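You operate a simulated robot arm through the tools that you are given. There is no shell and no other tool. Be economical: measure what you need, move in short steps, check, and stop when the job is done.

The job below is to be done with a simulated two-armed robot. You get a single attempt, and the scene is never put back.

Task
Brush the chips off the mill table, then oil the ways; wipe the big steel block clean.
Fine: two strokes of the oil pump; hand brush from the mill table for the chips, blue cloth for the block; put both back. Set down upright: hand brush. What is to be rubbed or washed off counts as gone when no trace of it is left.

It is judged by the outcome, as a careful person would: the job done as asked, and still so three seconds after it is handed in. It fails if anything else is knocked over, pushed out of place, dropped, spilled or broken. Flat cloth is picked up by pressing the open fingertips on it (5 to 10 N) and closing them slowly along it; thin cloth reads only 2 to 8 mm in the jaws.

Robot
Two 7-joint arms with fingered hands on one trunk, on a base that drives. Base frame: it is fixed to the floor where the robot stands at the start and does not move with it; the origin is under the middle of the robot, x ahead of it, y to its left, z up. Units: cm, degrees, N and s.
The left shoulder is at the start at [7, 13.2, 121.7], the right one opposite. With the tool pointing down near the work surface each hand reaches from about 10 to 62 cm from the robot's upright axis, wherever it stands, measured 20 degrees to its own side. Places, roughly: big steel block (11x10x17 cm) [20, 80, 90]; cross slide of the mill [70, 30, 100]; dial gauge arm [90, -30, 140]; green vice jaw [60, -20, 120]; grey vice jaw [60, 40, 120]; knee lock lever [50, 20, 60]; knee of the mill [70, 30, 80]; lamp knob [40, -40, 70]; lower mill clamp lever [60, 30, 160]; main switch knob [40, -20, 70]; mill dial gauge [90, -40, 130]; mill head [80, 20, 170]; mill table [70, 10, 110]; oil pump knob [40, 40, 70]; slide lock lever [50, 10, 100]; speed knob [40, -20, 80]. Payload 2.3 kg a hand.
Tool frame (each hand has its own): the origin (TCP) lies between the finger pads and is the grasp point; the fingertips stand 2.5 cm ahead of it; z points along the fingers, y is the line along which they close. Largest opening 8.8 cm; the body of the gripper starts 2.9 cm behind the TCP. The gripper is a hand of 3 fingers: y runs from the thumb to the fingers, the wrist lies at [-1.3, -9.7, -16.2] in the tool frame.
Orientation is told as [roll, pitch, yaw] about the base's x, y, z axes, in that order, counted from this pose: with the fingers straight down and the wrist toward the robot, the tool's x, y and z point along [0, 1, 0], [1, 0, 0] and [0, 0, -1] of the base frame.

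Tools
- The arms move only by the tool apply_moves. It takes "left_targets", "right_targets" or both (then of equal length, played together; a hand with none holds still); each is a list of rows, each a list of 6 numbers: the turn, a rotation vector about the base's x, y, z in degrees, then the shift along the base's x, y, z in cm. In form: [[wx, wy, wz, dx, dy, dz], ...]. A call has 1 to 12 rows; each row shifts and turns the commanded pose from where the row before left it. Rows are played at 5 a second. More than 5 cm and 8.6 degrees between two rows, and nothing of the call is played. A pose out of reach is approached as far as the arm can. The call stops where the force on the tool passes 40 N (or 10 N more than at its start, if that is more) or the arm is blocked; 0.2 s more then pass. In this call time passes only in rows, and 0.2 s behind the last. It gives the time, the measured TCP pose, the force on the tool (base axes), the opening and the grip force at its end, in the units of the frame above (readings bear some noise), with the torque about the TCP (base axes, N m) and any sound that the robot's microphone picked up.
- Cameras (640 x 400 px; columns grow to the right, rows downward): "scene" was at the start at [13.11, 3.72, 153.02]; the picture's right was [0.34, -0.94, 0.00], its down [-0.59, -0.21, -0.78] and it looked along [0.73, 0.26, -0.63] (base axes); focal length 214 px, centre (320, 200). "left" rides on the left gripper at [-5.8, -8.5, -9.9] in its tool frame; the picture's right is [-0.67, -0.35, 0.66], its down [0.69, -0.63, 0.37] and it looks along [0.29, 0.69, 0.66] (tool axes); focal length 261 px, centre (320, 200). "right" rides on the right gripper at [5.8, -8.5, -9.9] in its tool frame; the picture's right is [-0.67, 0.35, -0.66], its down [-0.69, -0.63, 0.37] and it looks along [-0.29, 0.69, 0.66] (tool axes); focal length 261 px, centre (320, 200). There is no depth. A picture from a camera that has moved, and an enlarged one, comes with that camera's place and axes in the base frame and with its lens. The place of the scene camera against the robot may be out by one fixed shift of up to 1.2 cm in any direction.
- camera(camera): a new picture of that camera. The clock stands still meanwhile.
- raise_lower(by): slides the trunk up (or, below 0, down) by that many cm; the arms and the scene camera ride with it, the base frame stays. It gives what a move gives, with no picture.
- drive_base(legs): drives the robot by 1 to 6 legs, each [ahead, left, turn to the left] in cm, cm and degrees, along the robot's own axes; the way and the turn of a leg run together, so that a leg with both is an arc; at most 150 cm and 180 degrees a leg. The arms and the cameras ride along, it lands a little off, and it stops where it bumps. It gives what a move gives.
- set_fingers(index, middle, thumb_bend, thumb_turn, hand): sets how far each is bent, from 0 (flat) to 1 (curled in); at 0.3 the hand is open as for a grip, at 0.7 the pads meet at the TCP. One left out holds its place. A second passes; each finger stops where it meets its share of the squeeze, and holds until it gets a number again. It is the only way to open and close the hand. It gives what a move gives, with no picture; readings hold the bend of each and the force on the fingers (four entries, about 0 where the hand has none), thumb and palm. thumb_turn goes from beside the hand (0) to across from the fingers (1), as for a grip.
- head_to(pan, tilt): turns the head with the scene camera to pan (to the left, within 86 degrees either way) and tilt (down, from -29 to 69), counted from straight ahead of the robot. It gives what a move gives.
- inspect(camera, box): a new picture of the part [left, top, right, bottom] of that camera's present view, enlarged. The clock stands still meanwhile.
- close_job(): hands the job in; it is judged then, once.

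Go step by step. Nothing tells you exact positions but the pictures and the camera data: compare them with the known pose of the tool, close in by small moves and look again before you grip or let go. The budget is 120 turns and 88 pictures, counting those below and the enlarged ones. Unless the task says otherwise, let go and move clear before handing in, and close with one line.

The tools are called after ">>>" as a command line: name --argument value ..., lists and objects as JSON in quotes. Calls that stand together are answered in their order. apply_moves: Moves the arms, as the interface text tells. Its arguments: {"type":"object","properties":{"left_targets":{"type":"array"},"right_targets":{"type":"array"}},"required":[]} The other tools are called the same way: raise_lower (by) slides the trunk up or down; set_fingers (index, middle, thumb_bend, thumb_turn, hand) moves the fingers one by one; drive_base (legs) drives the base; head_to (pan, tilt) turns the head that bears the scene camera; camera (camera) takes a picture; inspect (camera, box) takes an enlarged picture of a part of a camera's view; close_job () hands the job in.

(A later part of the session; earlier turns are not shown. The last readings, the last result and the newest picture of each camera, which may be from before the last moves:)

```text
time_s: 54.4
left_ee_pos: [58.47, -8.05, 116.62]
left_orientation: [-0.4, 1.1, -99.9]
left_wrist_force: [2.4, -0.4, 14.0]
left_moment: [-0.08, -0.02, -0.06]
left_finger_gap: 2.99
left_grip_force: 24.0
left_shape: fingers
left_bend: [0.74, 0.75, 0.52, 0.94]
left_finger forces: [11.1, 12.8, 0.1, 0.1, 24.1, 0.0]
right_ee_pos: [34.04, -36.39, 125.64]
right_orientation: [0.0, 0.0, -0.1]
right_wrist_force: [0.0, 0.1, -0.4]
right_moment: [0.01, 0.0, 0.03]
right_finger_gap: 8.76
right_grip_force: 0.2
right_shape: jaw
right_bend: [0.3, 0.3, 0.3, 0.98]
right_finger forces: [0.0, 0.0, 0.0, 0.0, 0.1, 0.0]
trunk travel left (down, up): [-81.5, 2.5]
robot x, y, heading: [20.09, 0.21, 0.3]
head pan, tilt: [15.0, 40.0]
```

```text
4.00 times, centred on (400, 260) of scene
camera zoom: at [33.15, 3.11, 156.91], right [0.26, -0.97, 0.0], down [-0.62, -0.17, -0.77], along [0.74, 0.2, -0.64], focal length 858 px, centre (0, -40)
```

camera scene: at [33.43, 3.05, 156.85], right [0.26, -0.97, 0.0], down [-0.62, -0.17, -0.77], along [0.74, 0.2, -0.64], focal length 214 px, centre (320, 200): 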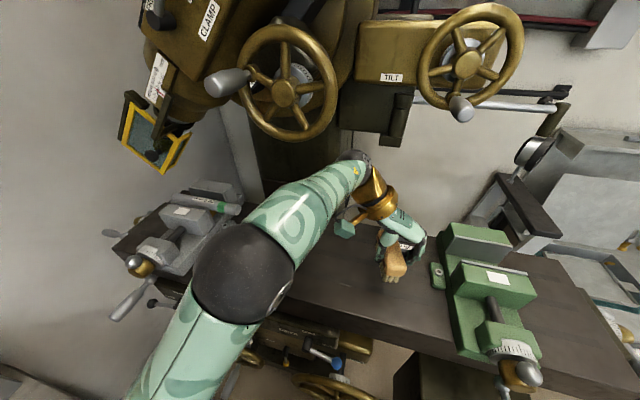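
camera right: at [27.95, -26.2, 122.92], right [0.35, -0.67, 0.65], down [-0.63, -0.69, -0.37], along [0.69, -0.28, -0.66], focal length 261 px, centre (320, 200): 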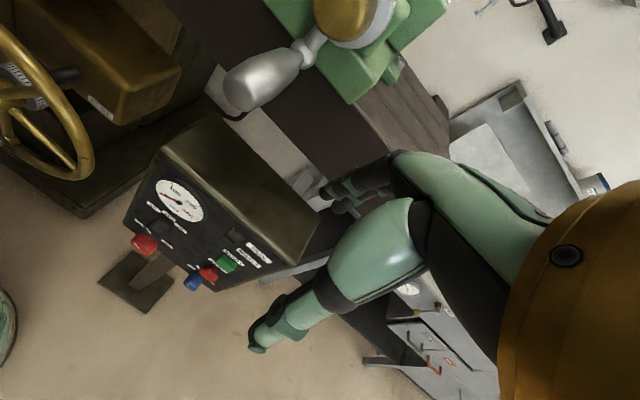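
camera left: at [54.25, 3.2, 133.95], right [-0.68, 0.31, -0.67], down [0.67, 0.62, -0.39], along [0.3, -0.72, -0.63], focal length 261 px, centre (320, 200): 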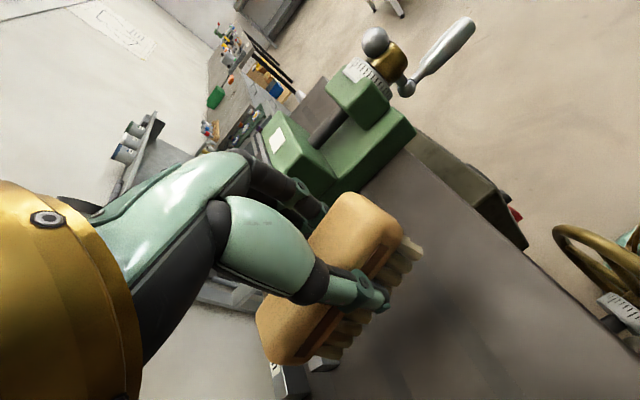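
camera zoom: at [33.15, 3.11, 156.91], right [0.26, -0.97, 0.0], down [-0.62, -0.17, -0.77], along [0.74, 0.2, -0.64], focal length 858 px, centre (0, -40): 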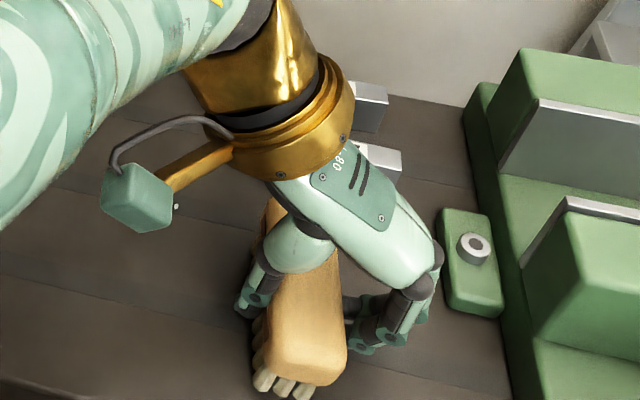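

Contact made; I ease slightly, open the fingers and rise.

>>> apply_moves --left_targets '[[0, 0, 0, 0, 0, 0.2]]'

>>> set_fingers --hand "left" --index 0.5 --middle 0.5 --thumb_bend 0.5

>>> set_fingers --hand "left" --index 0.42 --middle 0.42 --thumb_bend 0.4

>>> apply_moves --left_targets '[[0, 0, 0, 0, 0, 1.5], [0, 0, 0, 0, 0, 2], [0, 0, 0, 0, 0, 3], [0, 0, 0, 0, 1, 3], [0, 0, 0, -1, 3, 3]]'

>>> inspect --camera "scene" --box '[340, 210, 460, 310]'

```text
time_s: 54.8
left_ee_pos: [58.45, -7.97, 116.66]
left_orientation: [-0.5, 1.3, -99.9]
left_wrist_force: [3.1, -1.4, 14.7]
left_moment: [-0.07, -0.08, -0.02]
left_finger_gap: 2.96
left_grip_force: 24.5
left_shape: fingers
left_bend: [0.74, 0.75, 0.52, 0.94]
left_finger forces: [11.6, 13.4, 0.0, 0.1, 24.8, 0.0]
right_ee_pos: [33.93, -36.43, 125.56]
right_orientation: [0.2, 0.0, -0.1]
right_wrist_force: [0.1, 0.1, -0.1]
right_moment: [0.01, -0.01, -0.02]
right_finger_gap: 8.76
right_grip_force: 0.0
right_shape: jaw
right_bend: [0.3, 0.3, 0.3, 0.98]
right_finger forces: [0.1, 0.1, 0.0, 0.0, 0.0, 0.0]
trunk travel left (down, up): [-81.5, 2.5]
robot x, y, heading: [20.36, -0.05, -0.0]
head pan, tilt: [15.0, 40.0]
```

```text
time_s: 55.8
left_ee_pos: [58.51, -8.24, 116.56]
left_orientation: [-0.7, 1.1, -100.0]
left_wrist_force: [0.2, 0.2, -0.6]
left_moment: [0.03, 0.0, 0.01]
left_finger_gap: 4.19
left_grip_force: 0.0
left_shape: fingers
left_bend: [0.5, 0.5, 0.5, 0.97]
left_finger forces: [0.1, 0.1, 0.0, 0.1, 0.3, 0.1]
right_ee_pos: [34.12, -36.38, 125.59]
right_orientation: [0.1, 0.1, -0.1]
right_wrist_force: [0.3, 0.3, 0.6]
right_moment: [-0.01, 0.04, 0.01]
right_finger_gap: 8.77
right_grip_force: 0.0
right_shape: jaw
right_bend: [0.3, 0.3, 0.3, 0.98]
right_finger forces: [0.0, 0.0, 0.0, 0.0, 0.0, 0.1]
trunk travel left (down, up): [-81.5, 2.5]
robot x, y, heading: [19.88, 0.21, -0.2]
head pan, tilt: [15.0, 40.0]
```

```text
time_s: 56.8
left_ee_pos: [58.49, -8.1, 116.69]
left_orientation: [-0.7, 1.2, -100.0]
left_wrist_force: [0.1, 0.5, 0.1]
left_moment: [0.0, 0.03, -0.03]
left_finger_gap: 6.08
left_grip_force: 0.0
left_shape: fingers
left_bend: [0.42, 0.42, 0.4, 0.97]
left_finger forces: [0.0, 0.0, 0.1, 0.0, 0.0, 0.0]
right_ee_pos: [34.16, -36.34, 125.51]
right_orientation: [0.1, 0.2, 0.0]
right_wrist_force: [-0.6, 0.5, -0.2]
right_moment: [0.01, -0.02, 0.01]
right_finger_gap: 8.78
right_grip_force: 0.0
right_shape: jaw
right_bend: [0.3, 0.3, 0.3, 0.98]
right_finger forces: [0.1, 0.0, 0.0, 0.0, 0.0, 0.0]
trunk travel left (down, up): [-81.5, 2.5]
robot x, y, heading: [20.44, -0.13, -0.0]
head pan, tilt: [15.0, 40.0]
```

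```text
time_s: 58.0
left_ee_pos: [57.19, -3.78, 129.3]
left_orientation: [-0.4, 0.6, -99.9]
left_wrist_force: [-0.5, 0.0, 0.6]
left_moment: [0.02, -0.01, -0.02]
left_finger_gap: 6.11
left_grip_force: 0.1
left_shape: fingers
left_bend: [0.42, 0.42, 0.4, 0.97]
left_finger forces: [0.0, 0.0, 0.0, 0.0, 0.0, 0.0]
right_ee_pos: [33.96, -36.24, 125.59]
right_orientation: [0.1, 0.1, -0.1]
right_wrist_force: [-0.4, 0.0, -0.1]
right_moment: [0.01, 0.02, 0.04]
right_finger_gap: 8.78
right_grip_force: 0.0
right_shape: jaw
right_bend: [0.3, 0.3, 0.3, 0.98]
right_finger forces: [0.0, 0.0, 0.0, 0.0, 0.1, 0.0]
trunk travel left (down, up): [-81.5, 2.5]
robot x, y, heading: [20.1, -0.2, -0.0]
head pan, tilt: [15.0, 40.0]
```

```text
4.00 times, centred on (400, 260) of scene
camera zoom: at [33.16, 3.19, 156.87], right [0.26, -0.97, 0.0], down [-0.62, -0.17, -0.77], along [0.74, 0.2, -0.64], focal length 858 px, centre (0, -40)
```

zoom: 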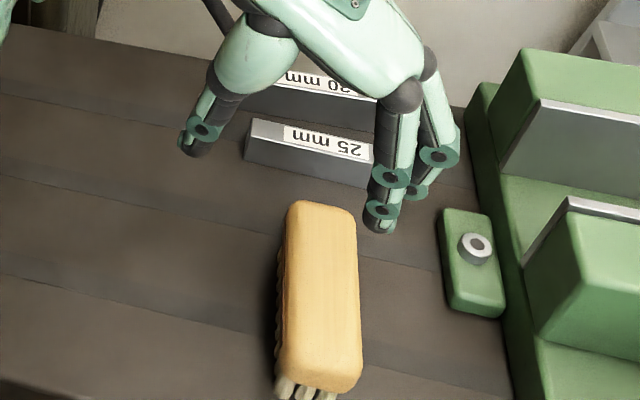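

The brush stands upright in its old place. I drive back 20 cm and turn the left hand to yaw 0 to clear the view of the chips area and the pump.

>>> drive_base --legs '[[-20, 0, 0]]'

>>> apply_moves --left_targets '[[0, 0, 8.4, -1, 2, 0], [0, 0, 8.4, -1, 2.5, 0], [0, 0, 8.4, -1, 2.5, 0], [0, 0, 8.4, 0, 2.5, 0], [0, 0, 8.4, 0, 2.5, 0], [0, 0, 8.4, 0, 2.5, 0], [0, 0, 8.4, 0, 2.5, 0], [0, 0, 8.4, 0, 2.5, 0], [0, 0, 8.4, 0, 2.5, 0], [0, 0, 8.4, -1, 2.5, -1], [0, 0, 8.4, -1, 2.5, -2], [0, 0, 7.5, -1, 2.5, -2]]'

>>> camera --camera "scene"

>>> inspect --camera "scene" --box '[260, 160, 420, 260]'

```text
time_s: 59.6
left_ee_pos: [37.99, -3.9, 129.07]
left_orientation: [-0.5, 0.7, -100.1]
left_wrist_force: [-0.5, -0.2, -0.8]
left_moment: [-0.03, 0.03, -0.02]
left_finger_gap: 6.08
left_grip_force: 0.1
left_shape: fingers
left_bend: [0.42, 0.42, 0.4, 0.97]
left_finger forces: [0.0, 0.1, 0.0, 0.1, 0.1, 0.0]
right_ee_pos: [14.74, -36.44, 125.61]
right_orientation: [0.1, 0.3, -0.1]
right_wrist_force: [0.1, 0.5, 0.1]
right_moment: [-0.02, 0.0, 0.0]
right_finger_gap: 8.74
right_grip_force: 0.0
right_shape: jaw
right_bend: [0.3, 0.3, 0.3, 0.98]
right_finger forces: [0.0, 0.0, 0.0, 0.1, 0.0, 0.0]
trunk travel left (down, up): [-81.5, 2.5]
robot x, y, heading: [0.71, 0.0, 0.0]
head pan, tilt: [15.0, 40.0]
```

```text
time_s: 62.2
left_ee_pos: [34.76, 26.62, 124.19]
left_orientation: [-0.3, 0.6, -0.1]
left_wrist_force: [0.3, 0.4, 0.4]
left_moment: [-0.01, 0.01, 0.02]
left_finger_gap: 6.1
left_grip_force: 0.0
left_shape: fingers
left_bend: [0.42, 0.42, 0.4, 0.97]
left_finger forces: [0.0, 0.0, 0.0, 0.1, 0.0, 0.0]
left hand out of reach, approached as far as the arm can: row 3, 4, 5, 6, 10
right_ee_pos: [14.33, -36.4, 125.65]
right_orientation: [0.2, 0.1, -0.1]
right_wrist_force: [-0.7, -0.3, -1.0]
right_moment: [0.07, 0.02, 0.0]
right_finger_gap: 8.76
right_grip_force: 0.0
right_shape: jaw
right_bend: [0.3, 0.3, 0.3, 0.98]
right_finger forces: [0.1, 0.0, 0.0, 0.1, 0.0, 0.0]
trunk travel left (down, up): [-81.5, 2.5]
robot x, y, heading: [0.13, 0.26, 0.1]
head pan, tilt: [15.0, 40.0]
```

```text
38 pictures are left
camera scene: at [13.61, 3.12, 156.86], right [0.26, -0.97, 0.0], down [-0.62, -0.17, -0.77], along [0.74, 0.2, -0.64], focal length 214 px, centre (320, 200)
```

scene: 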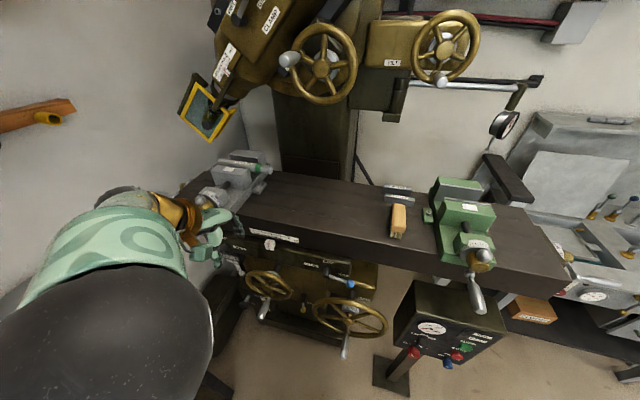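

```text
4.00 times, centred on (340, 210) of scene
camera zoom: at [13.61, 3.12, 156.86], right [0.26, -0.97, 0.0], down [-0.62, -0.17, -0.77], along [0.74, 0.2, -0.64], focal length 858 px, centre (240, 160)
```

zoom: 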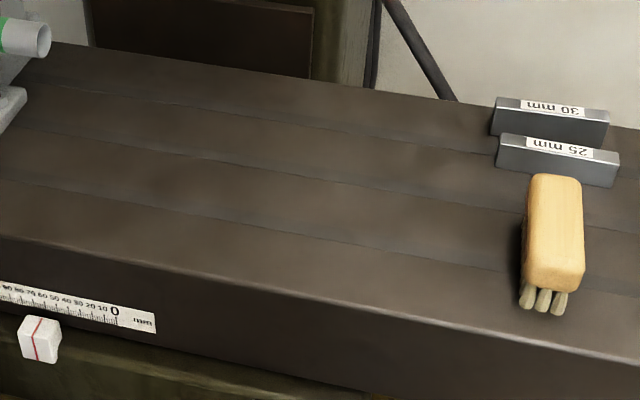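

The table is clean and the brush stands in place. Next the oil pump: I retract the left hand and lower the trunk to see the pump at close range.

>>> apply_moves --left_targets '[[0, 0, 0, -4, 2, -1], [0, 0, 0, -4, 2, -1], [0, 0, 0, -3, 2, -1], [0, 0, 0, -1, 2, -2]]'

>>> raise_lower --by -38

>>> head_to --pan 45 --tilt 45

>>> camera --camera "scene"

>>> camera --camera "left"

```text
time_s: 63.2
left_ee_pos: [22.79, 34.54, 119.23]
left_orientation: [-0.4, 0.7, -0.2]
left_wrist_force: [-0.6, 0.1, 0.5]
left_moment: [-0.01, 0.0, 0.03]
left_finger_gap: 6.11
left_grip_force: 0.0
left_shape: fingers
left_bend: [0.42, 0.42, 0.4, 0.97]
left_finger forces: [0.0, 0.0, 0.0, 0.0, 0.1, 0.0]
right_ee_pos: [14.4, -36.16, 125.62]
right_orientation: [0.0, 0.1, -0.1]
right_wrist_force: [-0.3, -0.1, 0.5]
right_moment: [-0.01, 0.01, -0.01]
right_finger_gap: 8.78
right_grip_force: 0.0
right_shape: jaw
right_bend: [0.3, 0.3, 0.3, 0.98]
right_finger forces: [0.1, 0.0, 0.0, 0.1, 0.1, 0.0]
trunk travel left (down, up): [-81.5, 2.5]
robot x, y, heading: [0.43, 0.07, 0.1]
head pan, tilt: [15.0, 40.0]
```

```text
time_s: 66.8
left_ee_pos: [22.78, 34.48, 81.28]
left_orientation: [-0.3, 0.7, -0.2]
left_wrist_force: [0.4, -1.3, 0.8]
left_moment: [0.02, -0.01, 0.01]
left_finger_gap: 6.1
left_grip_force: 0.1
left_shape: fingers
left_bend: [0.42, 0.42, 0.4, 0.97]
left_finger forces: [0.0, 0.1, 0.0, 0.0, 0.0, 0.0]
right_ee_pos: [14.38, -36.41, 87.56]
right_orientation: [0.1, 0.0, -0.1]
right_wrist_force: [0.6, 0.2, 0.4]
right_moment: [-0.02, -0.04, 0.01]
right_finger_gap: 8.78
right_grip_force: 0.0
right_shape: jaw
right_bend: [0.3, 0.3, 0.3, 0.98]
right_finger forces: [0.0, 0.1, 0.0, 0.1, 0.0, 0.0]
trunk travel left (down, up): [-43.5, 40.5]
robot x, y, heading: [0.35, 0.16, -0.0]
head pan, tilt: [15.0, 40.0]
```

```text
time_s: 67.8
left_ee_pos: [22.72, 34.4, 81.26]
left_orientation: [-0.3, 0.7, -0.1]
left_wrist_force: [-1.1, -0.5, -0.3]
left_moment: [0.0, 0.0, 0.03]
left_finger_gap: 6.1
left_grip_force: 0.1
left_shape: fingers
left_bend: [0.42, 0.42, 0.4, 0.97]
left_finger forces: [0.1, 0.0, 0.0, 0.0, 0.0, 0.0]
right_ee_pos: [14.38, -36.5, 87.72]
right_orientation: [0.1, 0.1, -0.1]
right_wrist_force: [0.2, -0.2, 0.6]
right_moment: [0.03, 0.02, 0.03]
right_finger_gap: 8.78
right_grip_force: 0.1
right_shape: jaw
right_bend: [0.3, 0.3, 0.3, 0.98]
right_finger forces: [0.1, 0.0, 0.1, 0.0, 0.0, 0.1]
trunk travel left (down, up): [-43.5, 40.5]
robot x, y, heading: [0.75, -0.11, 0.2]
head pan, tilt: [45.0, 45.0]
```

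```text
36 pictures are left
camera scene: at [11.13, 6.6, 118.14], right [0.71, -0.71, 0.0], down [-0.5, -0.5, -0.71], along [0.5, 0.5, -0.71], focal length 214 px, centre (320, 200)
```

scene: 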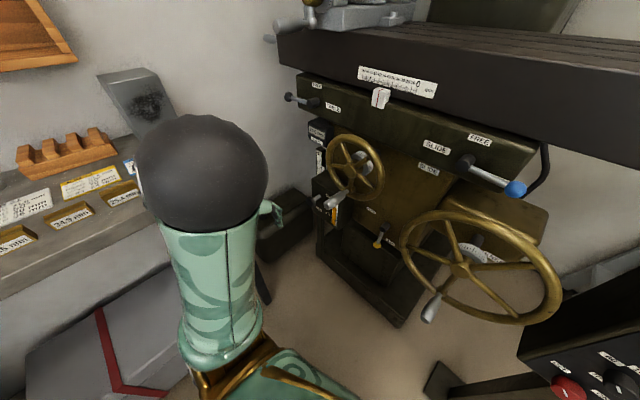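

```text
35 pictures are left
camera left: at [14.37, 28.8, 91.5], right [-0.36, -0.67, -0.65], down [-0.63, 0.69, -0.36], along [0.69, 0.28, -0.67], focal length 261 px, centre (320, 200)
```

left: 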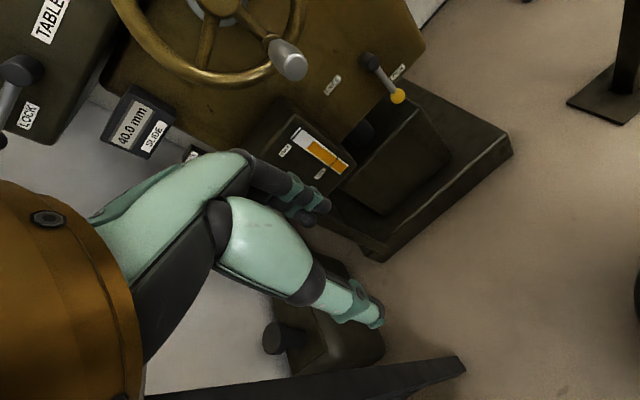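

The pump box with its oil sight is below the left handwheel. I enlarge it.

>>> inspect --camera "scene" --box '[280, 100, 400, 260]'

>>> inspect --camera "left" --box '[220, 90, 380, 230]'

```text
2.50 times, centred on (340, 180) of scene
camera zoom: at [11.13, 6.6, 118.14], right [0.71, -0.71, 0.0], down [-0.5, -0.5, -0.71], along [0.5, 0.5, -0.71], focal length 536 px, centre (270, 250)
```

zoom: 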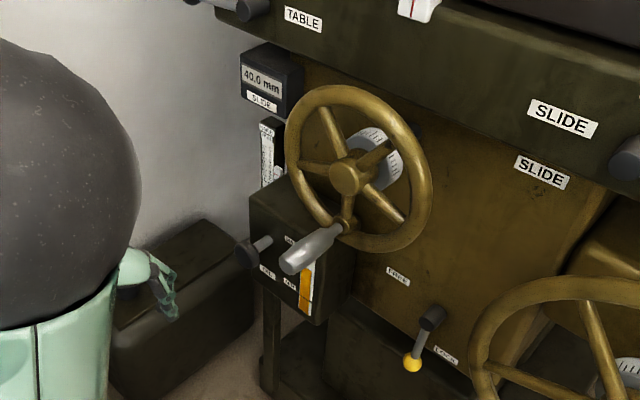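

```text
2.86 times, centred on (300, 160) of left
camera zoom: at [14.37, 28.8, 91.5], right [-0.36, -0.67, -0.65], down [-0.63, 0.69, -0.36], along [0.69, 0.28, -0.67], focal length 745 px, centre (377, 314)
```

zoom: 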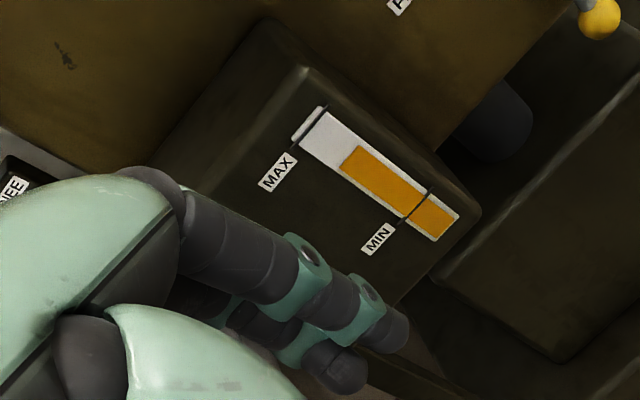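

The knob is a black one on a rod coming out of the pump box front, around (42, 42, 70). I move the left hand aside to see it and its labels.

>>> apply_moves --left_targets '[[0, 0, 0, 0, 4, 1], [0, 0, 0, 0, 4, 1], [0, 0, 0, 0, 3, 0]]'

>>> inspect --camera "left" --box '[250, 70, 430, 210]'

```text
time_s: 68.6
left_ee_pos: [22.84, 45.52, 83.15]
left_orientation: [-0.4, 0.8, -0.2]
left_wrist_force: [-0.2, 0.0, -0.3]
left_moment: [0.0, 0.02, 0.02]
left_finger_gap: 6.09
left_grip_force: 0.1
left_shape: fingers
left_bend: [0.42, 0.42, 0.4, 0.97]
left_finger forces: [0.1, 0.0, 0.0, 0.0, 0.1, 0.1]
right_ee_pos: [14.46, -36.21, 87.69]
right_orientation: [0.0, 0.1, -0.3]
right_wrist_force: [0.4, -0.7, -0.4]
right_moment: [-0.02, 0.01, -0.01]
right_finger_gap: 8.78
right_grip_force: 0.0
right_shape: jaw
right_bend: [0.3, 0.3, 0.3, 0.98]
right_finger forces: [0.1, 0.0, 0.1, 0.1, 0.0, 0.0]
trunk travel left (down, up): [-43.5, 40.5]
robot x, y, heading: [0.65, -0.1, 0.2]
head pan, tilt: [45.0, 45.0]
```

```text
2.86 times, centred on (340, 140) of left
camera zoom: at [14.34, 39.91, 93.4], right [-0.36, -0.67, -0.65], down [-0.63, 0.69, -0.36], along [0.69, 0.28, -0.67], focal length 745 px, centre (263, 371)
```

zoom: 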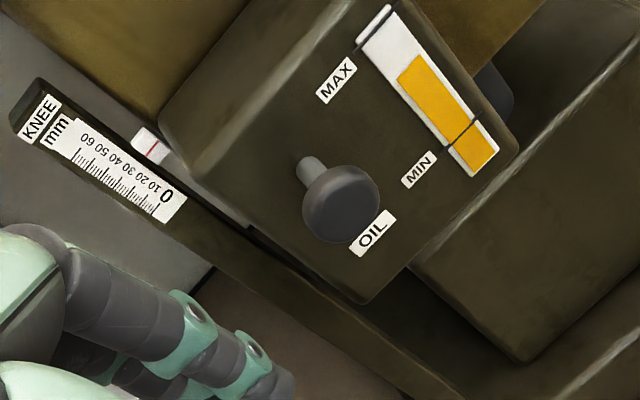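

It is a push/pull plunger knob, face at about (42.2, 41.8, 70.3). I close the left fingers into a pusher, tilt the hand 30° so the tips lead, and come in front of the knob.

>>> set_fingers --hand "left" --index 0.7 --middle 0.7 --thumb_bend 0.65

>>> apply_moves --left_targets '[[0, -7.5, 0, 1.5, -0.5, -2], [0, -7.5, 0, 1.5, -1, -2], [0, -7.5, 0, 1.5, -1, -2], [0, -7.5, 0, 1.5, -1, -2], [0, 0, 0, 2, 0, -2], [0, 0, 0, 2, 0, -1]]'

>>> camera --camera "left"

>>> inspect --camera "scene" --box '[240, 100, 400, 260]'

```text
time_s: 69.6
left_ee_pos: [22.7, 45.45, 83.28]
left_orientation: [-0.3, 0.7, -0.1]
left_wrist_force: [-0.7, -0.3, 0.2]
left_moment: [-0.03, -0.03, -0.02]
left_finger_gap: 0.41
left_grip_force: 0.0
left_shape: fingers
left_bend: [0.7, 0.7, 0.65, 0.97]
left_finger forces: [0.0, 0.0, 0.0, 0.0, 0.1, 0.0]
right_ee_pos: [14.31, -36.52, 87.59]
right_orientation: [0.1, 0.1, 0.0]
right_wrist_force: [-0.6, 0.2, 0.0]
right_moment: [0.01, 0.0, -0.01]
right_finger_gap: 8.77
right_grip_force: 0.0
right_shape: jaw
right_bend: [0.3, 0.3, 0.3, 0.98]
right_finger forces: [0.1, 0.0, 0.0, 0.0, 0.1, 0.0]
trunk travel left (down, up): [-43.5, 40.5]
robot x, y, heading: [0.47, 0.26, -0.2]
head pan, tilt: [45.0, 45.0]
```

```text
time_s: 71.0
left_ee_pos: [32.55, 41.98, 72.26]
left_orientation: [-0.1, -29.3, -0.2]
left_wrist_force: [-0.1, -1.0, 0.6]
left_moment: [-0.06, 0.01, 0.01]
left_finger_gap: 0.39
left_grip_force: 0.0
left_shape: fingers
left_bend: [0.7, 0.7, 0.65, 0.97]
left_finger forces: [0.0, 0.1, 0.1, 0.0, 0.1, 0.0]
right_ee_pos: [14.46, -36.46, 87.77]
right_orientation: [0.0, 0.2, -0.1]
right_wrist_force: [0.2, 0.7, -0.5]
right_moment: [-0.01, 0.0, -0.02]
right_finger_gap: 8.8
right_grip_force: 0.1
right_shape: jaw
right_bend: [0.3, 0.3, 0.3, 0.98]
right_finger forces: [0.1, 0.0, 0.1, 0.0, 0.0, 0.0]
trunk travel left (down, up): [-43.5, 40.5]
robot x, y, heading: [0.25, 0.41, 0.0]
head pan, tilt: [45.0, 45.0]
```

```text
31 pictures are left
camera left: at [20.3, 36.37, 76.87], right [0.01, -0.67, -0.74], down [-0.37, 0.69, -0.63], along [0.93, 0.28, -0.24], focal length 261 px, centre (320, 200)
```

left: 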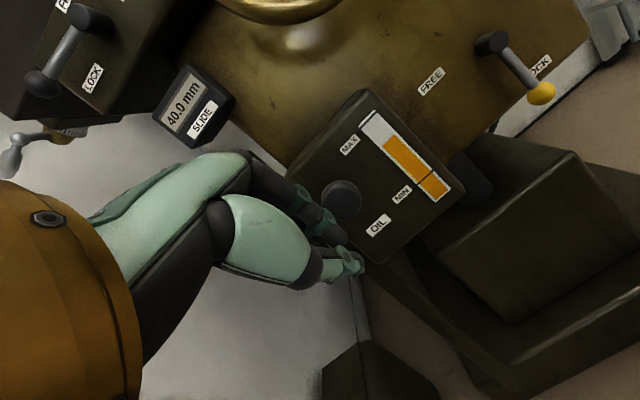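

```text
2.50 times, centred on (320, 180) of scene
camera zoom: at [11.17, 6.63, 118.13], right [0.71, -0.71, 0.0], down [-0.5, -0.5, -0.71], along [0.5, 0.5, -0.71], focal length 536 px, centre (320, 250)
```

zoom: 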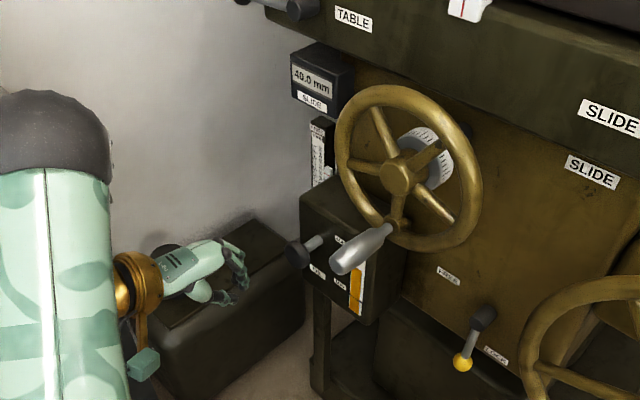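

Knob confirmed at (42.2, 41.6, 70). I lower to z≈70.3 and close in until I feel it.

>>> apply_moves --left_targets '[[0, 0, 0, 2, -0.3, -2], [0, 0, 0, 2, 0, 0], [0, 0, 0, 1, 0, 0], [0, 0, 0, 1, 0, 0]]'

>>> inspect --camera "left" --box '[200, 100, 480, 320]'

```text
time_s: 72.0
left_ee_pos: [38.72, 41.7, 70.36]
left_orientation: [-0.2, -29.3, -0.2]
left_wrist_force: [-0.1, -0.1, 0.0]
left_moment: [0.01, 0.0, 0.0]
left_finger_gap: 0.43
left_grip_force: 0.0
left_shape: fingers
left_bend: [0.7, 0.7, 0.65, 0.97]
left_finger forces: [0.0, 0.1, 0.0, 0.1, 0.0, 0.0]
right_ee_pos: [14.36, -36.41, 87.62]
right_orientation: [0.0, 0.1, 0.0]
right_wrist_force: [0.2, -0.1, -0.6]
right_moment: [-0.01, -0.01, 0.02]
right_finger_gap: 8.78
right_grip_force: 0.0
right_shape: jaw
right_bend: [0.3, 0.3, 0.3, 0.98]
right_finger forces: [0.0, 0.0, 0.0, 0.1, 0.0, 0.0]
trunk travel left (down, up): [-43.5, 40.5]
robot x, y, heading: [0.37, 0.16, -0.1]
head pan, tilt: [45.0, 45.0]
```

```text
1.82 times, centred on (340, 210) of left
camera zoom: at [26.47, 36.05, 74.93], right [0.01, -0.67, -0.74], down [-0.37, 0.69, -0.63], along [0.93, 0.28, -0.24], focal length 474 px, centre (284, 182)
```

zoom: 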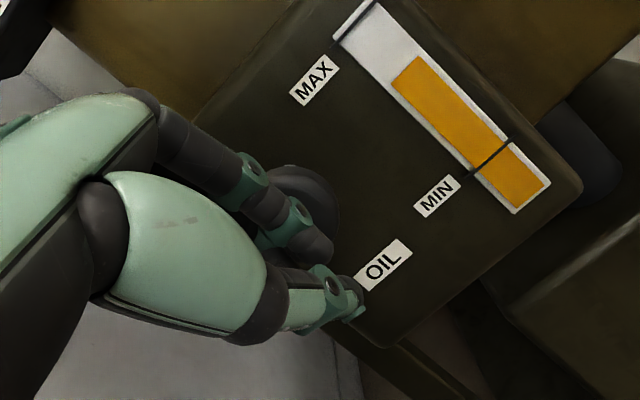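

Fingers are right at the knob. I push in small steps, watching the force.

>>> apply_moves --left_targets '[[0, 0, 0, 0.5, 0, 0], [0, 0, 0, 0.5, 0, 0], [0, 0, 0, 0.5, 0, 0]]'

>>> apply_moves --left_targets '[[0, 0, 0, 0.5, 0, 0], [0, 0, 0, 0.5, 0, 0]]'

```text
time_s: 72.8
left_ee_pos: [40.12, 41.65, 70.23]
left_orientation: [-0.2, -29.4, -0.3]
left_wrist_force: [-3.5, 0.3, 1.2]
left_moment: [-0.02, -0.07, 0.06]
left_finger_gap: 0.43
left_grip_force: 2.0
left_shape: fingers
left_bend: [0.7, 0.7, 0.65, 0.97]
left_finger forces: [0.0, 4.1, 0.1, 0.0, 0.0, 0.0]
right_ee_pos: [14.32, -36.52, 87.61]
right_orientation: [0.1, 0.0, -0.2]
right_wrist_force: [0.8, 0.5, 0.1]
right_moment: [-0.01, -0.03, -0.04]
right_finger_gap: 8.78
right_grip_force: 0.0
right_shape: jaw
right_bend: [0.3, 0.3, 0.3, 0.98]
right_finger forces: [0.0, 0.1, 0.0, 0.1, 0.0, 0.1]
trunk travel left (down, up): [-43.5, 40.5]
robot x, y, heading: [0.28, -0.23, 0.2]
head pan, tilt: [45.0, 45.0]
```

```text
time_s: 73.4
left_ee_pos: [41.19, 41.61, 70.49]
left_orientation: [-0.1, -29.4, -0.2]
left_wrist_force: [-6.5, -0.4, 0.6]
left_moment: [-0.01, -0.04, 0.02]
left_finger_gap: 0.33
left_grip_force: 4.0
left_shape: fingers
left_bend: [0.7, 0.71, 0.65, 0.97]
left_finger forces: [0.9, 6.0, 0.1, 0.0, 0.0, 0.0]
right_ee_pos: [14.26, -36.57, 87.6]
right_orientation: [0.2, -0.1, -0.1]
right_wrist_force: [0.0, 0.6, -0.8]
right_moment: [0.02, 0.01, -0.02]
right_finger_gap: 8.76
right_grip_force: 0.0
right_shape: jaw
right_bend: [0.3, 0.3, 0.3, 0.98]
right_finger forces: [0.0, 0.1, 0.1, 0.1, 0.0, 0.0]
trunk travel left (down, up): [-43.5, 40.5]
robot x, y, heading: [0.76, -0.01, -0.1]
head pan, tilt: [45.0, 45.0]
```

The knob gives way with a spring-like force (6 N). Continue to the end of the stroke.

>>> apply_moves --left_targets '[[0, 0, 0, 0.5, 0, 0], [0, 0, 0, 0.5, 0, 0]]'

>>> apply_moves --left_targets '[[0, 0, 0, 0.5, 0, 0], [0, 0, 0, 0.5, 0, 0]]'

```text
time_s: 74.0
left_ee_pos: [42.03, 41.56, 70.43]
left_orientation: [-0.3, -29.4, -0.3]
left_wrist_force: [-10.8, -1.1, 1.2]
left_moment: [-0.03, -0.03, 0.03]
left_finger_gap: 0.17
left_grip_force: 4.8
left_shape: fingers
left_bend: [0.7, 0.71, 0.65, 0.97]
left_finger forces: [2.6, 8.1, 0.1, 0.0, 0.0, 0.0]
right_ee_pos: [14.14, -36.49, 87.68]
right_orientation: [0.1, -0.1, -0.2]
right_wrist_force: [0.4, 1.2, -0.4]
right_moment: [-0.04, -0.02, -0.04]
right_finger_gap: 8.76
right_grip_force: 0.1
right_shape: jaw
right_bend: [0.3, 0.3, 0.3, 0.98]
right_finger forces: [0.0, 0.1, 0.1, 0.0, 0.0, 0.0]
trunk travel left (down, up): [-43.5, 40.5]
robot x, y, heading: [0.65, 0.37, -0.1]
head pan, tilt: [45.0, 45.0]
```

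```text
time_s: 74.6
left_ee_pos: [42.73, 41.59, 70.65]
left_orientation: [-0.2, -29.6, -0.1]
left_wrist_force: [-21.0, -1.3, 2.5]
left_moment: [-0.05, -0.07, 0.06]
left_finger_gap: 0.02
left_grip_force: 10.5
left_shape: fingers
left_bend: [0.71, 0.71, 0.65, 0.97]
left_finger forces: [7.3, 14.0, 0.1, 0.0, 0.0, 0.0]
right_ee_pos: [13.93, -36.63, 87.55]
right_orientation: [0.2, -0.3, 0.0]
right_wrist_force: [0.0, -0.9, -0.5]
right_moment: [0.04, -0.02, 0.02]
right_finger_gap: 8.77
right_grip_force: 0.0
right_shape: jaw
right_bend: [0.3, 0.3, 0.3, 0.98]
right_finger forces: [0.0, 0.0, 0.0, 0.1, 0.0, 0.1]
trunk travel left (down, up): [-43.5, 40.5]
robot x, y, heading: [0.66, 0.19, -0.0]
head pan, tilt: [45.0, 45.0]
```

Force rises steeply: near the stop. A little more, then view.

>>> apply_moves --left_targets '[[0, 0, 0, 0.5, 0, 0]]'

>>> inspect --camera "left" --box '[200, 100, 480, 320]'

```text
time_s: 75.0
left_ee_pos: [43.12, 41.64, 70.67]
left_orientation: [-0.2, -29.6, -0.1]
left_wrist_force: [-30.3, -3.4, 2.4]
left_moment: [0.05, -0.1, 0.06]
left_finger_gap: 0.01
left_grip_force: 15.1
left_shape: fingers
left_bend: [0.71, 0.72, 0.64, 0.97]
left_finger forces: [12.3, 17.8, 0.0, 0.1, 0.0, 0.0]
right_ee_pos: [13.79, -36.5, 87.64]
right_orientation: [0.2, -0.4, 0.0]
right_wrist_force: [0.1, 0.3, 0.2]
right_moment: [-0.01, -0.01, 0.0]
right_finger_gap: 8.79
right_grip_force: 0.2
right_shape: jaw
right_bend: [0.3, 0.3, 0.3, 0.98]
right_finger forces: [0.0, 0.0, 0.0, 0.0, 0.1, 0.1]
trunk travel left (down, up): [-43.5, 40.5]
robot x, y, heading: [0.55, 0.19, -0.1]
head pan, tilt: [45.0, 45.0]
```

```text
1.82 times, centred on (340, 210) of left
camera zoom: at [30.77, 36.0, 75.2], right [0.02, -0.67, -0.74], down [-0.36, 0.69, -0.63], along [0.93, 0.28, -0.23], focal length 474 px, centre (284, 182)
```

zoom: 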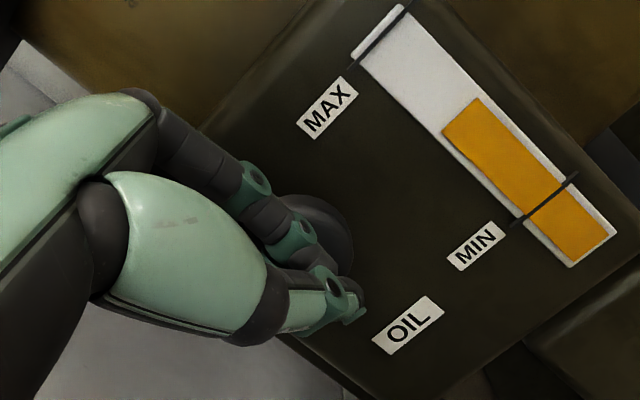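

The oil level in the sight has dropped: one stroke done. I release fully so that the knob returns.

>>> apply_moves --left_targets '[[0, 0, 0, -1.2, 0, 0], [0, 0, 0, -1.2, 0, 0], [0, 0, 0, -1.2, 0, 0], [0, 0, 0, -1.2, 0, 0], [0, 0, 0, -1.2, 0, 0], [0, 0, 0, 0, 0, 0]]'

>>> inspect --camera "left" --box '[200, 100, 480, 320]'

```text
time_s: 76.4
left_ee_pos: [37.76, 41.68, 70.36]
left_orientation: [-0.2, -29.3, -0.2]
left_wrist_force: [0.4, 0.3, -0.3]
left_moment: [0.01, 0.02, 0.04]
left_finger_gap: 0.39
left_grip_force: 0.0
left_shape: fingers
left_bend: [0.7, 0.7, 0.65, 0.97]
left_finger forces: [0.1, 0.1, 0.0, 0.0, 0.1, 0.0]
right_ee_pos: [14.47, -36.39, 87.53]
right_orientation: [0.0, 0.1, -0.1]
right_wrist_force: [-0.2, -0.4, 0.3]
right_moment: [0.0, -0.03, -0.02]
right_finger_gap: 8.75
right_grip_force: 0.0
right_shape: jaw
right_bend: [0.3, 0.3, 0.3, 0.98]
right_finger forces: [0.0, 0.0, 0.0, 0.0, 0.0, 0.1]
trunk travel left (down, up): [-43.5, 40.5]
robot x, y, heading: [0.52, -0.13, -0.2]
head pan, tilt: [45.0, 45.0]
```

```text
1.82 times, centred on (340, 210) of left
camera zoom: at [25.44, 36.03, 74.92], right [0.01, -0.67, -0.74], down [-0.37, 0.69, -0.63], along [0.93, 0.28, -0.24], focal length 474 px, centre (284, 182)
```

zoom: 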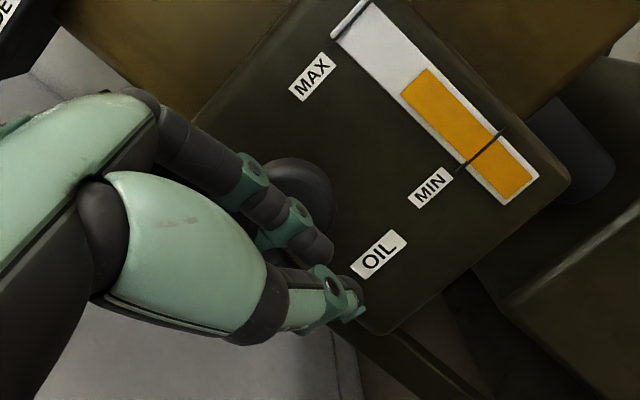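

The knob came back out. Second stroke the same way.

>>> apply_moves --left_targets '[[0, 0, 0, 1, 0, 0], [0, 0, 0, 1, 0, 0], [0, 0, 0, 0.7, 0, 0], [0, 0, 0, 0.7, 0, 0], [0, 0, 0, 0.6, 0, 0], [0, 0, 0, 0.6, 0, 0], [0, 0, 0, 0.5, 0, 0], [0, 0, 0, 0.4, 0, 0]]'

>>> apply_moves --left_targets '[[0, 0, 0, 0.3, 0, 0]]'

>>> apply_moves --left_targets '[[0, 0, 0, -1.5, 0, 0], [0, 0, 0, -1.5, 0, 0], [0, 0, 0, -1.5, 0, 0], [0, 0, 0, -1.5, 0, 0], [0, 0, 0, -2, 0, 1], [0, 0, 0, -2, 0, 1], [0, 0, 0, 0, 0, 0]]'

>>> inspect --camera "left" --box '[200, 100, 480, 320]'

```text
time_s: 78.2
left_ee_pos: [42.74, 41.49, 70.52]
left_orientation: [-0.1, -29.5, -0.1]
left_wrist_force: [-19.0, 1.0, 3.1]
left_moment: [0.02, -0.08, 0.1]
left_finger_gap: 0.01
left_grip_force: 9.5
left_shape: fingers
left_bend: [0.71, 0.71, 0.65, 0.97]
left_finger forces: [6.6, 13.0, 0.0, 0.0, 0.1, 0.0]
right_ee_pos: [14.01, -36.47, 87.7]
right_orientation: [0.1, -0.2, 0.0]
right_wrist_force: [-0.6, 0.2, -0.4]
right_moment: [0.03, 0.04, 0.01]
right_finger_gap: 8.75
right_grip_force: 0.0
right_shape: jaw
right_bend: [0.3, 0.3, 0.3, 0.98]
right_finger forces: [0.1, 0.0, 0.0, 0.1, 0.0, 0.1]
trunk travel left (down, up): [-43.5, 40.5]
robot x, y, heading: [0.53, 0.06, 0.2]
head pan, tilt: [45.0, 45.0]
```

```text
time_s: 78.6
left_ee_pos: [42.94, 41.59, 70.68]
left_orientation: [-0.2, -29.7, 0.0]
left_wrist_force: [-25.6, -1.5, 1.8]
left_moment: [-0.02, -0.07, 0.07]
left_finger_gap: 0.01
left_grip_force: 12.9
left_shape: fingers
left_bend: [0.71, 0.72, 0.65, 0.97]
left_finger forces: [9.7, 15.9, 0.0, 0.0, 0.1, 0.1]
right_ee_pos: [13.77, -36.38, 87.6]
right_orientation: [0.1, -0.2, 0.1]
right_wrist_force: [-0.5, 0.0, -0.5]
right_moment: [-0.01, 0.03, 0.02]
right_finger_gap: 8.78
right_grip_force: 0.1
right_shape: jaw
right_bend: [0.3, 0.3, 0.3, 0.98]
right_finger forces: [0.1, 0.1, 0.0, 0.0, 0.0, 0.0]
trunk travel left (down, up): [-43.5, 40.5]
robot x, y, heading: [0.42, 0.02, 0.2]
head pan, tilt: [45.0, 45.0]
```

```text
time_s: 80.2
left_ee_pos: [33.55, 41.44, 72.33]
left_orientation: [-0.2, -29.3, -0.2]
left_wrist_force: [0.0, -0.7, -0.2]
left_moment: [0.0, -0.02, 0.02]
left_finger_gap: 0.37
left_grip_force: 0.0
left_shape: fingers
left_bend: [0.7, 0.7, 0.65, 0.97]
left_finger forces: [0.0, 0.0, 0.0, 0.0, 0.0, 0.0]
right_ee_pos: [14.36, -36.38, 87.63]
right_orientation: [0.2, 0.0, -0.1]
right_wrist_force: [-0.6, -0.8, 0.5]
right_moment: [0.0, 0.02, -0.02]
right_finger_gap: 8.76
right_grip_force: 0.0
right_shape: jaw
right_bend: [0.3, 0.3, 0.3, 0.98]
right_finger forces: [0.0, 0.0, 0.1, 0.0, 0.0, 0.0]
trunk travel left (down, up): [-43.5, 40.5]
robot x, y, heading: [0.61, 0.28, 0.1]
head pan, tilt: [45.0, 45.0]
```

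```text
1.82 times, centred on (340, 210) of left
camera zoom: at [21.19, 35.87, 76.9], right [0.01, -0.67, -0.74], down [-0.37, 0.69, -0.63], along [0.93, 0.28, -0.24], focal length 474 px, centre (284, 182)
```

zoom: 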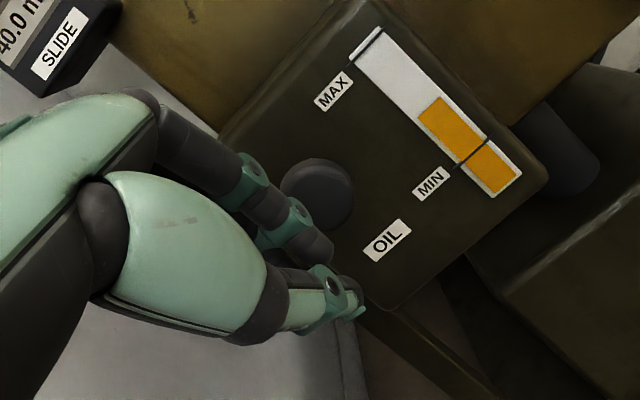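

The sight shows two equal drops: both strokes done and the knob is out again. Next the block and cloth at the left: I retract and level the left hand, tuck in the right, raise the trunk, back off and turn left.

>>> apply_moves --left_targets '[[0, 7.3, 0, -4, 0, 1], [0, 7.3, 0, -4, 0, 2], [0, 7.3, 0, -3, 0, 2], [0, 7.3, 0, -1, 0, 2], [0, 0, 0, 0, 0, 2]]' --right_targets '[[0, 0, 0, 2, 3, 0], [0, 0, 0, 2, 3, 0], [0, 0, 0, 2, 3, 0], [0, 0, 0, 0, 3, 0], [0, 0, 0, 0, 2, 0]]'

>>> raise_lower --by 16

>>> drive_base --legs '[[-10, 0, 0], [0, 0, 65]]'

>>> head_to --pan 5 --tilt 40

>>> camera --camera "scene"

```text
time_s: 81.4
left_ee_pos: [21.62, 41.61, 81.35]
left_orientation: [-0.4, -0.1, -0.1]
left_wrist_force: [0.5, -0.1, -0.8]
left_moment: [0.0, 0.0, 0.01]
left_finger_gap: 0.39
left_grip_force: 0.1
left_shape: fingers
left_bend: [0.7, 0.7, 0.65, 0.97]
left_finger forces: [0.1, 0.0, 0.1, 0.1, 0.0, 0.0]
right_ee_pos: [20.33, -22.7, 88.45]
right_orientation: [0.1, 0.1, 0.0]
right_wrist_force: [0.9, 0.4, 0.2]
right_moment: [0.01, 0.0, 0.0]
right_finger_gap: 8.78
right_grip_force: 0.1
right_shape: jaw
right_bend: [0.3, 0.3, 0.3, 0.98]
right_finger forces: [0.1, 0.1, 0.0, 0.1, 0.0, 0.0]
right hand out of reach, approached as far as the arm can: row 5
trunk travel left (down, up): [-43.5, 40.5]
robot x, y, heading: [0.42, 0.15, 0.1]
head pan, tilt: [45.0, 45.0]
```

```text
time_s: 83.2
left_ee_pos: [21.63, 41.66, 97.46]
left_orientation: [-0.3, 0.1, -0.1]
left_wrist_force: [-0.1, -0.1, 0.6]
left_moment: [0.01, 0.03, -0.02]
left_finger_gap: 0.36
left_grip_force: 0.1
left_shape: fingers
left_bend: [0.7, 0.7, 0.65, 0.97]
left_finger forces: [0.0, 0.1, 0.1, 0.1, 0.0, 0.1]
right_ee_pos: [20.43, -22.59, 104.43]
right_orientation: [0.1, 0.2, -0.2]
right_wrist_force: [0.5, 0.3, -0.7]
right_moment: [-0.02, -0.02, -0.04]
right_finger_gap: 8.78
right_grip_force: 0.0
right_shape: jaw
right_bend: [0.3, 0.3, 0.3, 0.98]
right_finger forces: [0.0, 0.1, 0.0, 0.1, 0.1, 0.0]
trunk travel left (down, up): [-59.5, 24.5]
robot x, y, heading: [-0.06, -0.07, 0.0]
head pan, tilt: [45.0, 45.0]
```

```text
time_s: 87.2
left_ee_pos: [-38.6, 36.65, 97.26]
left_orientation: [-0.3, -0.1, 65.1]
left_wrist_force: [-0.3, -0.5, -0.2]
left_moment: [0.05, 0.0, 0.05]
left_finger_gap: 0.35
left_grip_force: 0.2
left_shape: fingers
left_bend: [0.7, 0.7, 0.65, 0.97]
left_finger forces: [0.0, 0.0, 0.0, 0.0, 0.0, 0.1]
right_ee_pos: [19.14, 8.87, 104.35]
right_orientation: [0.2, 0.1, 65.3]
right_wrist_force: [0.3, 0.4, -0.4]
right_moment: [0.01, 0.0, 0.02]
right_finger_gap: 8.77
right_grip_force: 0.2
right_shape: jaw
right_bend: [0.3, 0.3, 0.3, 0.98]
right_finger forces: [0.1, 0.1, 0.0, 0.1, 0.0, 0.0]
trunk travel left (down, up): [-59.5, 24.5]
robot x, y, heading: [-9.93, 0.0, 65.4]
head pan, tilt: [45.0, 45.0]
```

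```text
time_s: 88.3
left_ee_pos: [-38.71, 36.57, 97.48]
left_orientation: [-0.3, -0.1, 65.1]
left_wrist_force: [-0.9, 0.4, 0.6]
left_moment: [-0.03, -0.01, 0.02]
left_finger_gap: 0.37
left_grip_force: 0.1
left_shape: fingers
left_bend: [0.7, 0.7, 0.65, 0.97]
left_finger forces: [0.0, 0.0, 0.1, 0.0, 0.0, 0.0]
right_ee_pos: [19.22, 8.93, 104.31]
right_orientation: [0.1, 0.1, 65.3]
right_wrist_force: [0.0, 0.5, 1.3]
right_moment: [-0.02, -0.06, 0.01]
right_finger_gap: 8.79
right_grip_force: 0.1
right_shape: jaw
right_bend: [0.3, 0.3, 0.3, 0.98]
right_finger forces: [0.0, 0.0, 0.1, 0.1, 0.1, 0.1]
trunk travel left (down, up): [-59.5, 24.5]
robot x, y, heading: [-9.72, 0.58, 65.4]
head pan, tilt: [5.0, 40.0]
```

```text
25 pictures are left
camera scene: at [-4.78, 13.43, 134.86], right [0.94, -0.34, 0.0], down [-0.22, -0.61, -0.77], along [0.26, 0.72, -0.64], focal length 214 px, centre (320, 200)
```

scene: 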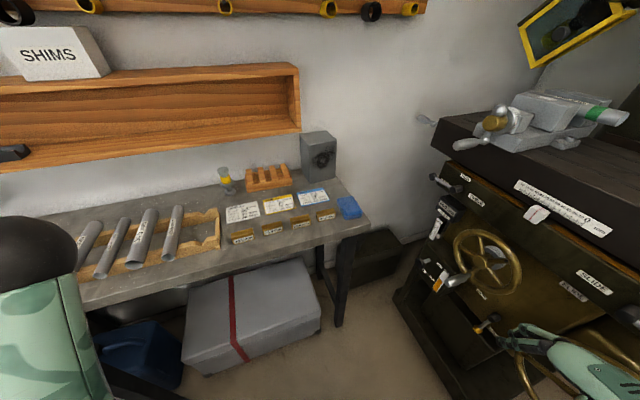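

I see the block with its dark stain facing me and the blue cloth at the bench's right front corner. I bring the left hand in closer, and drive nearer.

>>> apply_moves --left_targets '[[0, 0, 0, 3.6, -1.7, 2], [0, 0, 0, 3.6, -1.7, 2], [0, 0, 0, 3.6, -1.7, 2], [0, 0, 0, 3.6, -1.7, 0]]'

>>> drive_base --legs '[[22, 0, 0]]'

>>> head_to --pan -5 --tilt 45

>>> camera --camera "scene"

>>> camera --camera "left"

```text
time_s: 89.3
left_ee_pos: [-24.54, 29.89, 103.22]
left_orientation: [-0.2, -0.1, 65.0]
left_wrist_force: [1.0, -0.3, 0.3]
left_moment: [0.01, 0.03, 0.0]
left_finger_gap: 0.36
left_grip_force: 0.0
left_shape: fingers
left_bend: [0.7, 0.7, 0.65, 0.97]
left_finger forces: [0.0, 0.0, 0.1, 0.0, 0.1, 0.1]
left hand out of reach, approached as far as the arm can: row 4
right_ee_pos: [19.36, 9.1, 104.35]
right_orientation: [0.2, 0.4, 65.3]
right_wrist_force: [-0.2, 0.8, 0.3]
right_moment: [0.01, -0.03, -0.01]
right_finger_gap: 8.79
right_grip_force: 0.0
right_shape: jaw
right_bend: [0.3, 0.3, 0.3, 0.98]
right_finger forces: [0.1, 0.0, 0.0, 0.0, 0.0, 0.0]
trunk travel left (down, up): [-59.5, 24.5]
robot x, y, heading: [-10.09, -0.03, 65.2]
head pan, tilt: [5.0, 40.0]
```

```text
time_s: 91.0
left_ee_pos: [-15.67, 50.09, 103.34]
left_orientation: [-0.4, -0.2, 65.3]
left_wrist_force: [0.0, 0.2, 0.6]
left_moment: [0.02, 0.0, 0.0]
left_finger_gap: 0.37
left_grip_force: 0.0
left_shape: fingers
left_bend: [0.7, 0.7, 0.65, 0.97]
left_finger forces: [0.0, 0.0, 0.1, 0.0, 0.0, 0.1]
right_ee_pos: [28.64, 29.25, 104.39]
right_orientation: [0.2, 0.1, 65.5]
right_wrist_force: [-0.2, -0.4, 0.2]
right_moment: [0.02, -0.01, 0.03]
right_finger_gap: 8.75
right_grip_force: 0.2
right_shape: jaw
right_bend: [0.3, 0.3, 0.3, 0.98]
right_finger forces: [0.1, 0.1, 0.0, 0.0, 0.0, 0.0]
trunk travel left (down, up): [-59.5, 24.5]
robot x, y, heading: [-0.24, 20.3, 65.6]
head pan, tilt: [5.0, 40.0]
```

```text
time_s: 91.7
left_ee_pos: [-15.57, 50.19, 103.24]
left_orientation: [-0.3, -0.1, 65.3]
left_wrist_force: [-0.2, 0.0, -0.6]
left_moment: [-0.02, -0.02, -0.01]
left_finger_gap: 0.37
left_grip_force: 0.0
left_shape: fingers
left_bend: [0.7, 0.7, 0.65, 0.97]
left_finger forces: [0.0, 0.1, 0.0, 0.1, 0.1, 0.0]
right_ee_pos: [28.53, 29.41, 104.42]
right_orientation: [0.1, 0.2, 65.4]
right_wrist_force: [-0.9, 0.0, -1.1]
right_moment: [0.01, 0.0, 0.02]
right_finger_gap: 8.78
right_grip_force: 0.0
right_shape: jaw
right_bend: [0.3, 0.3, 0.3, 0.98]
right_finger forces: [0.1, 0.0, 0.0, 0.0, 0.0, 0.0]
trunk travel left (down, up): [-59.5, 24.5]
robot x, y, heading: [-0.2, 20.24, 65.4]
head pan, tilt: [-5.0, 45.0]
```

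```text
24 pictures are left
camera scene: at [5.73, 32.97, 134.13], right [0.87, -0.49, 0.0], down [-0.35, -0.62, -0.71], along [0.35, 0.62, -0.71], focal length 214 px, centre (320, 200)
```

scene: 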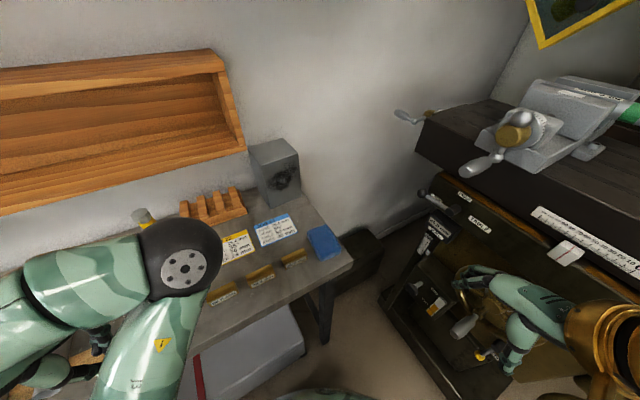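

```text
23 pictures are left
camera left: at [-13.92, 40.12, 113.34], right [0.47, -0.6, -0.65], down [-0.88, -0.29, -0.37], along [0.04, 0.75, -0.66], focal length 261 px, centre (320, 200)
```

left: 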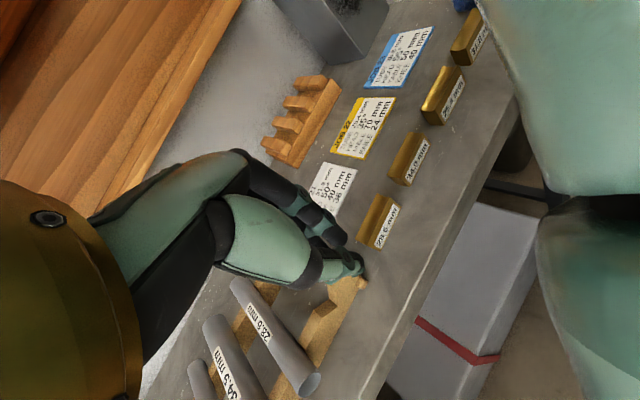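

Bench top is at z≈86, cloth near (22.4, 61), block just behind. I enlarge block and cloth.

>>> inspect --camera "scene" --box '[230, 130, 360, 270]'

```text
2.86 times, centred on (295, 200) of scene
camera zoom: at [5.73, 32.97, 134.13], right [0.87, -0.49, 0.0], down [-0.35, -0.62, -0.71], along [0.35, 0.62, -0.71], focal length 613 px, centre (391, 200)
```

zoom: 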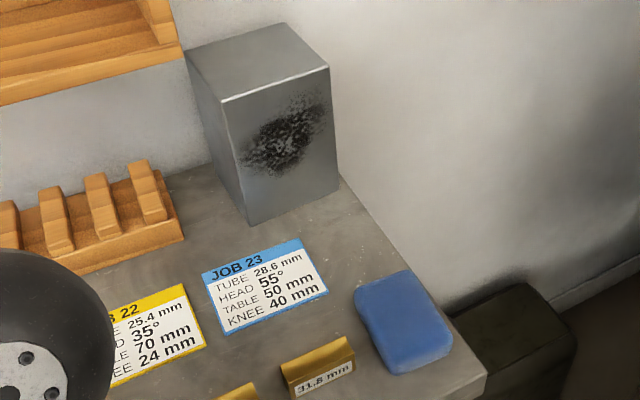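

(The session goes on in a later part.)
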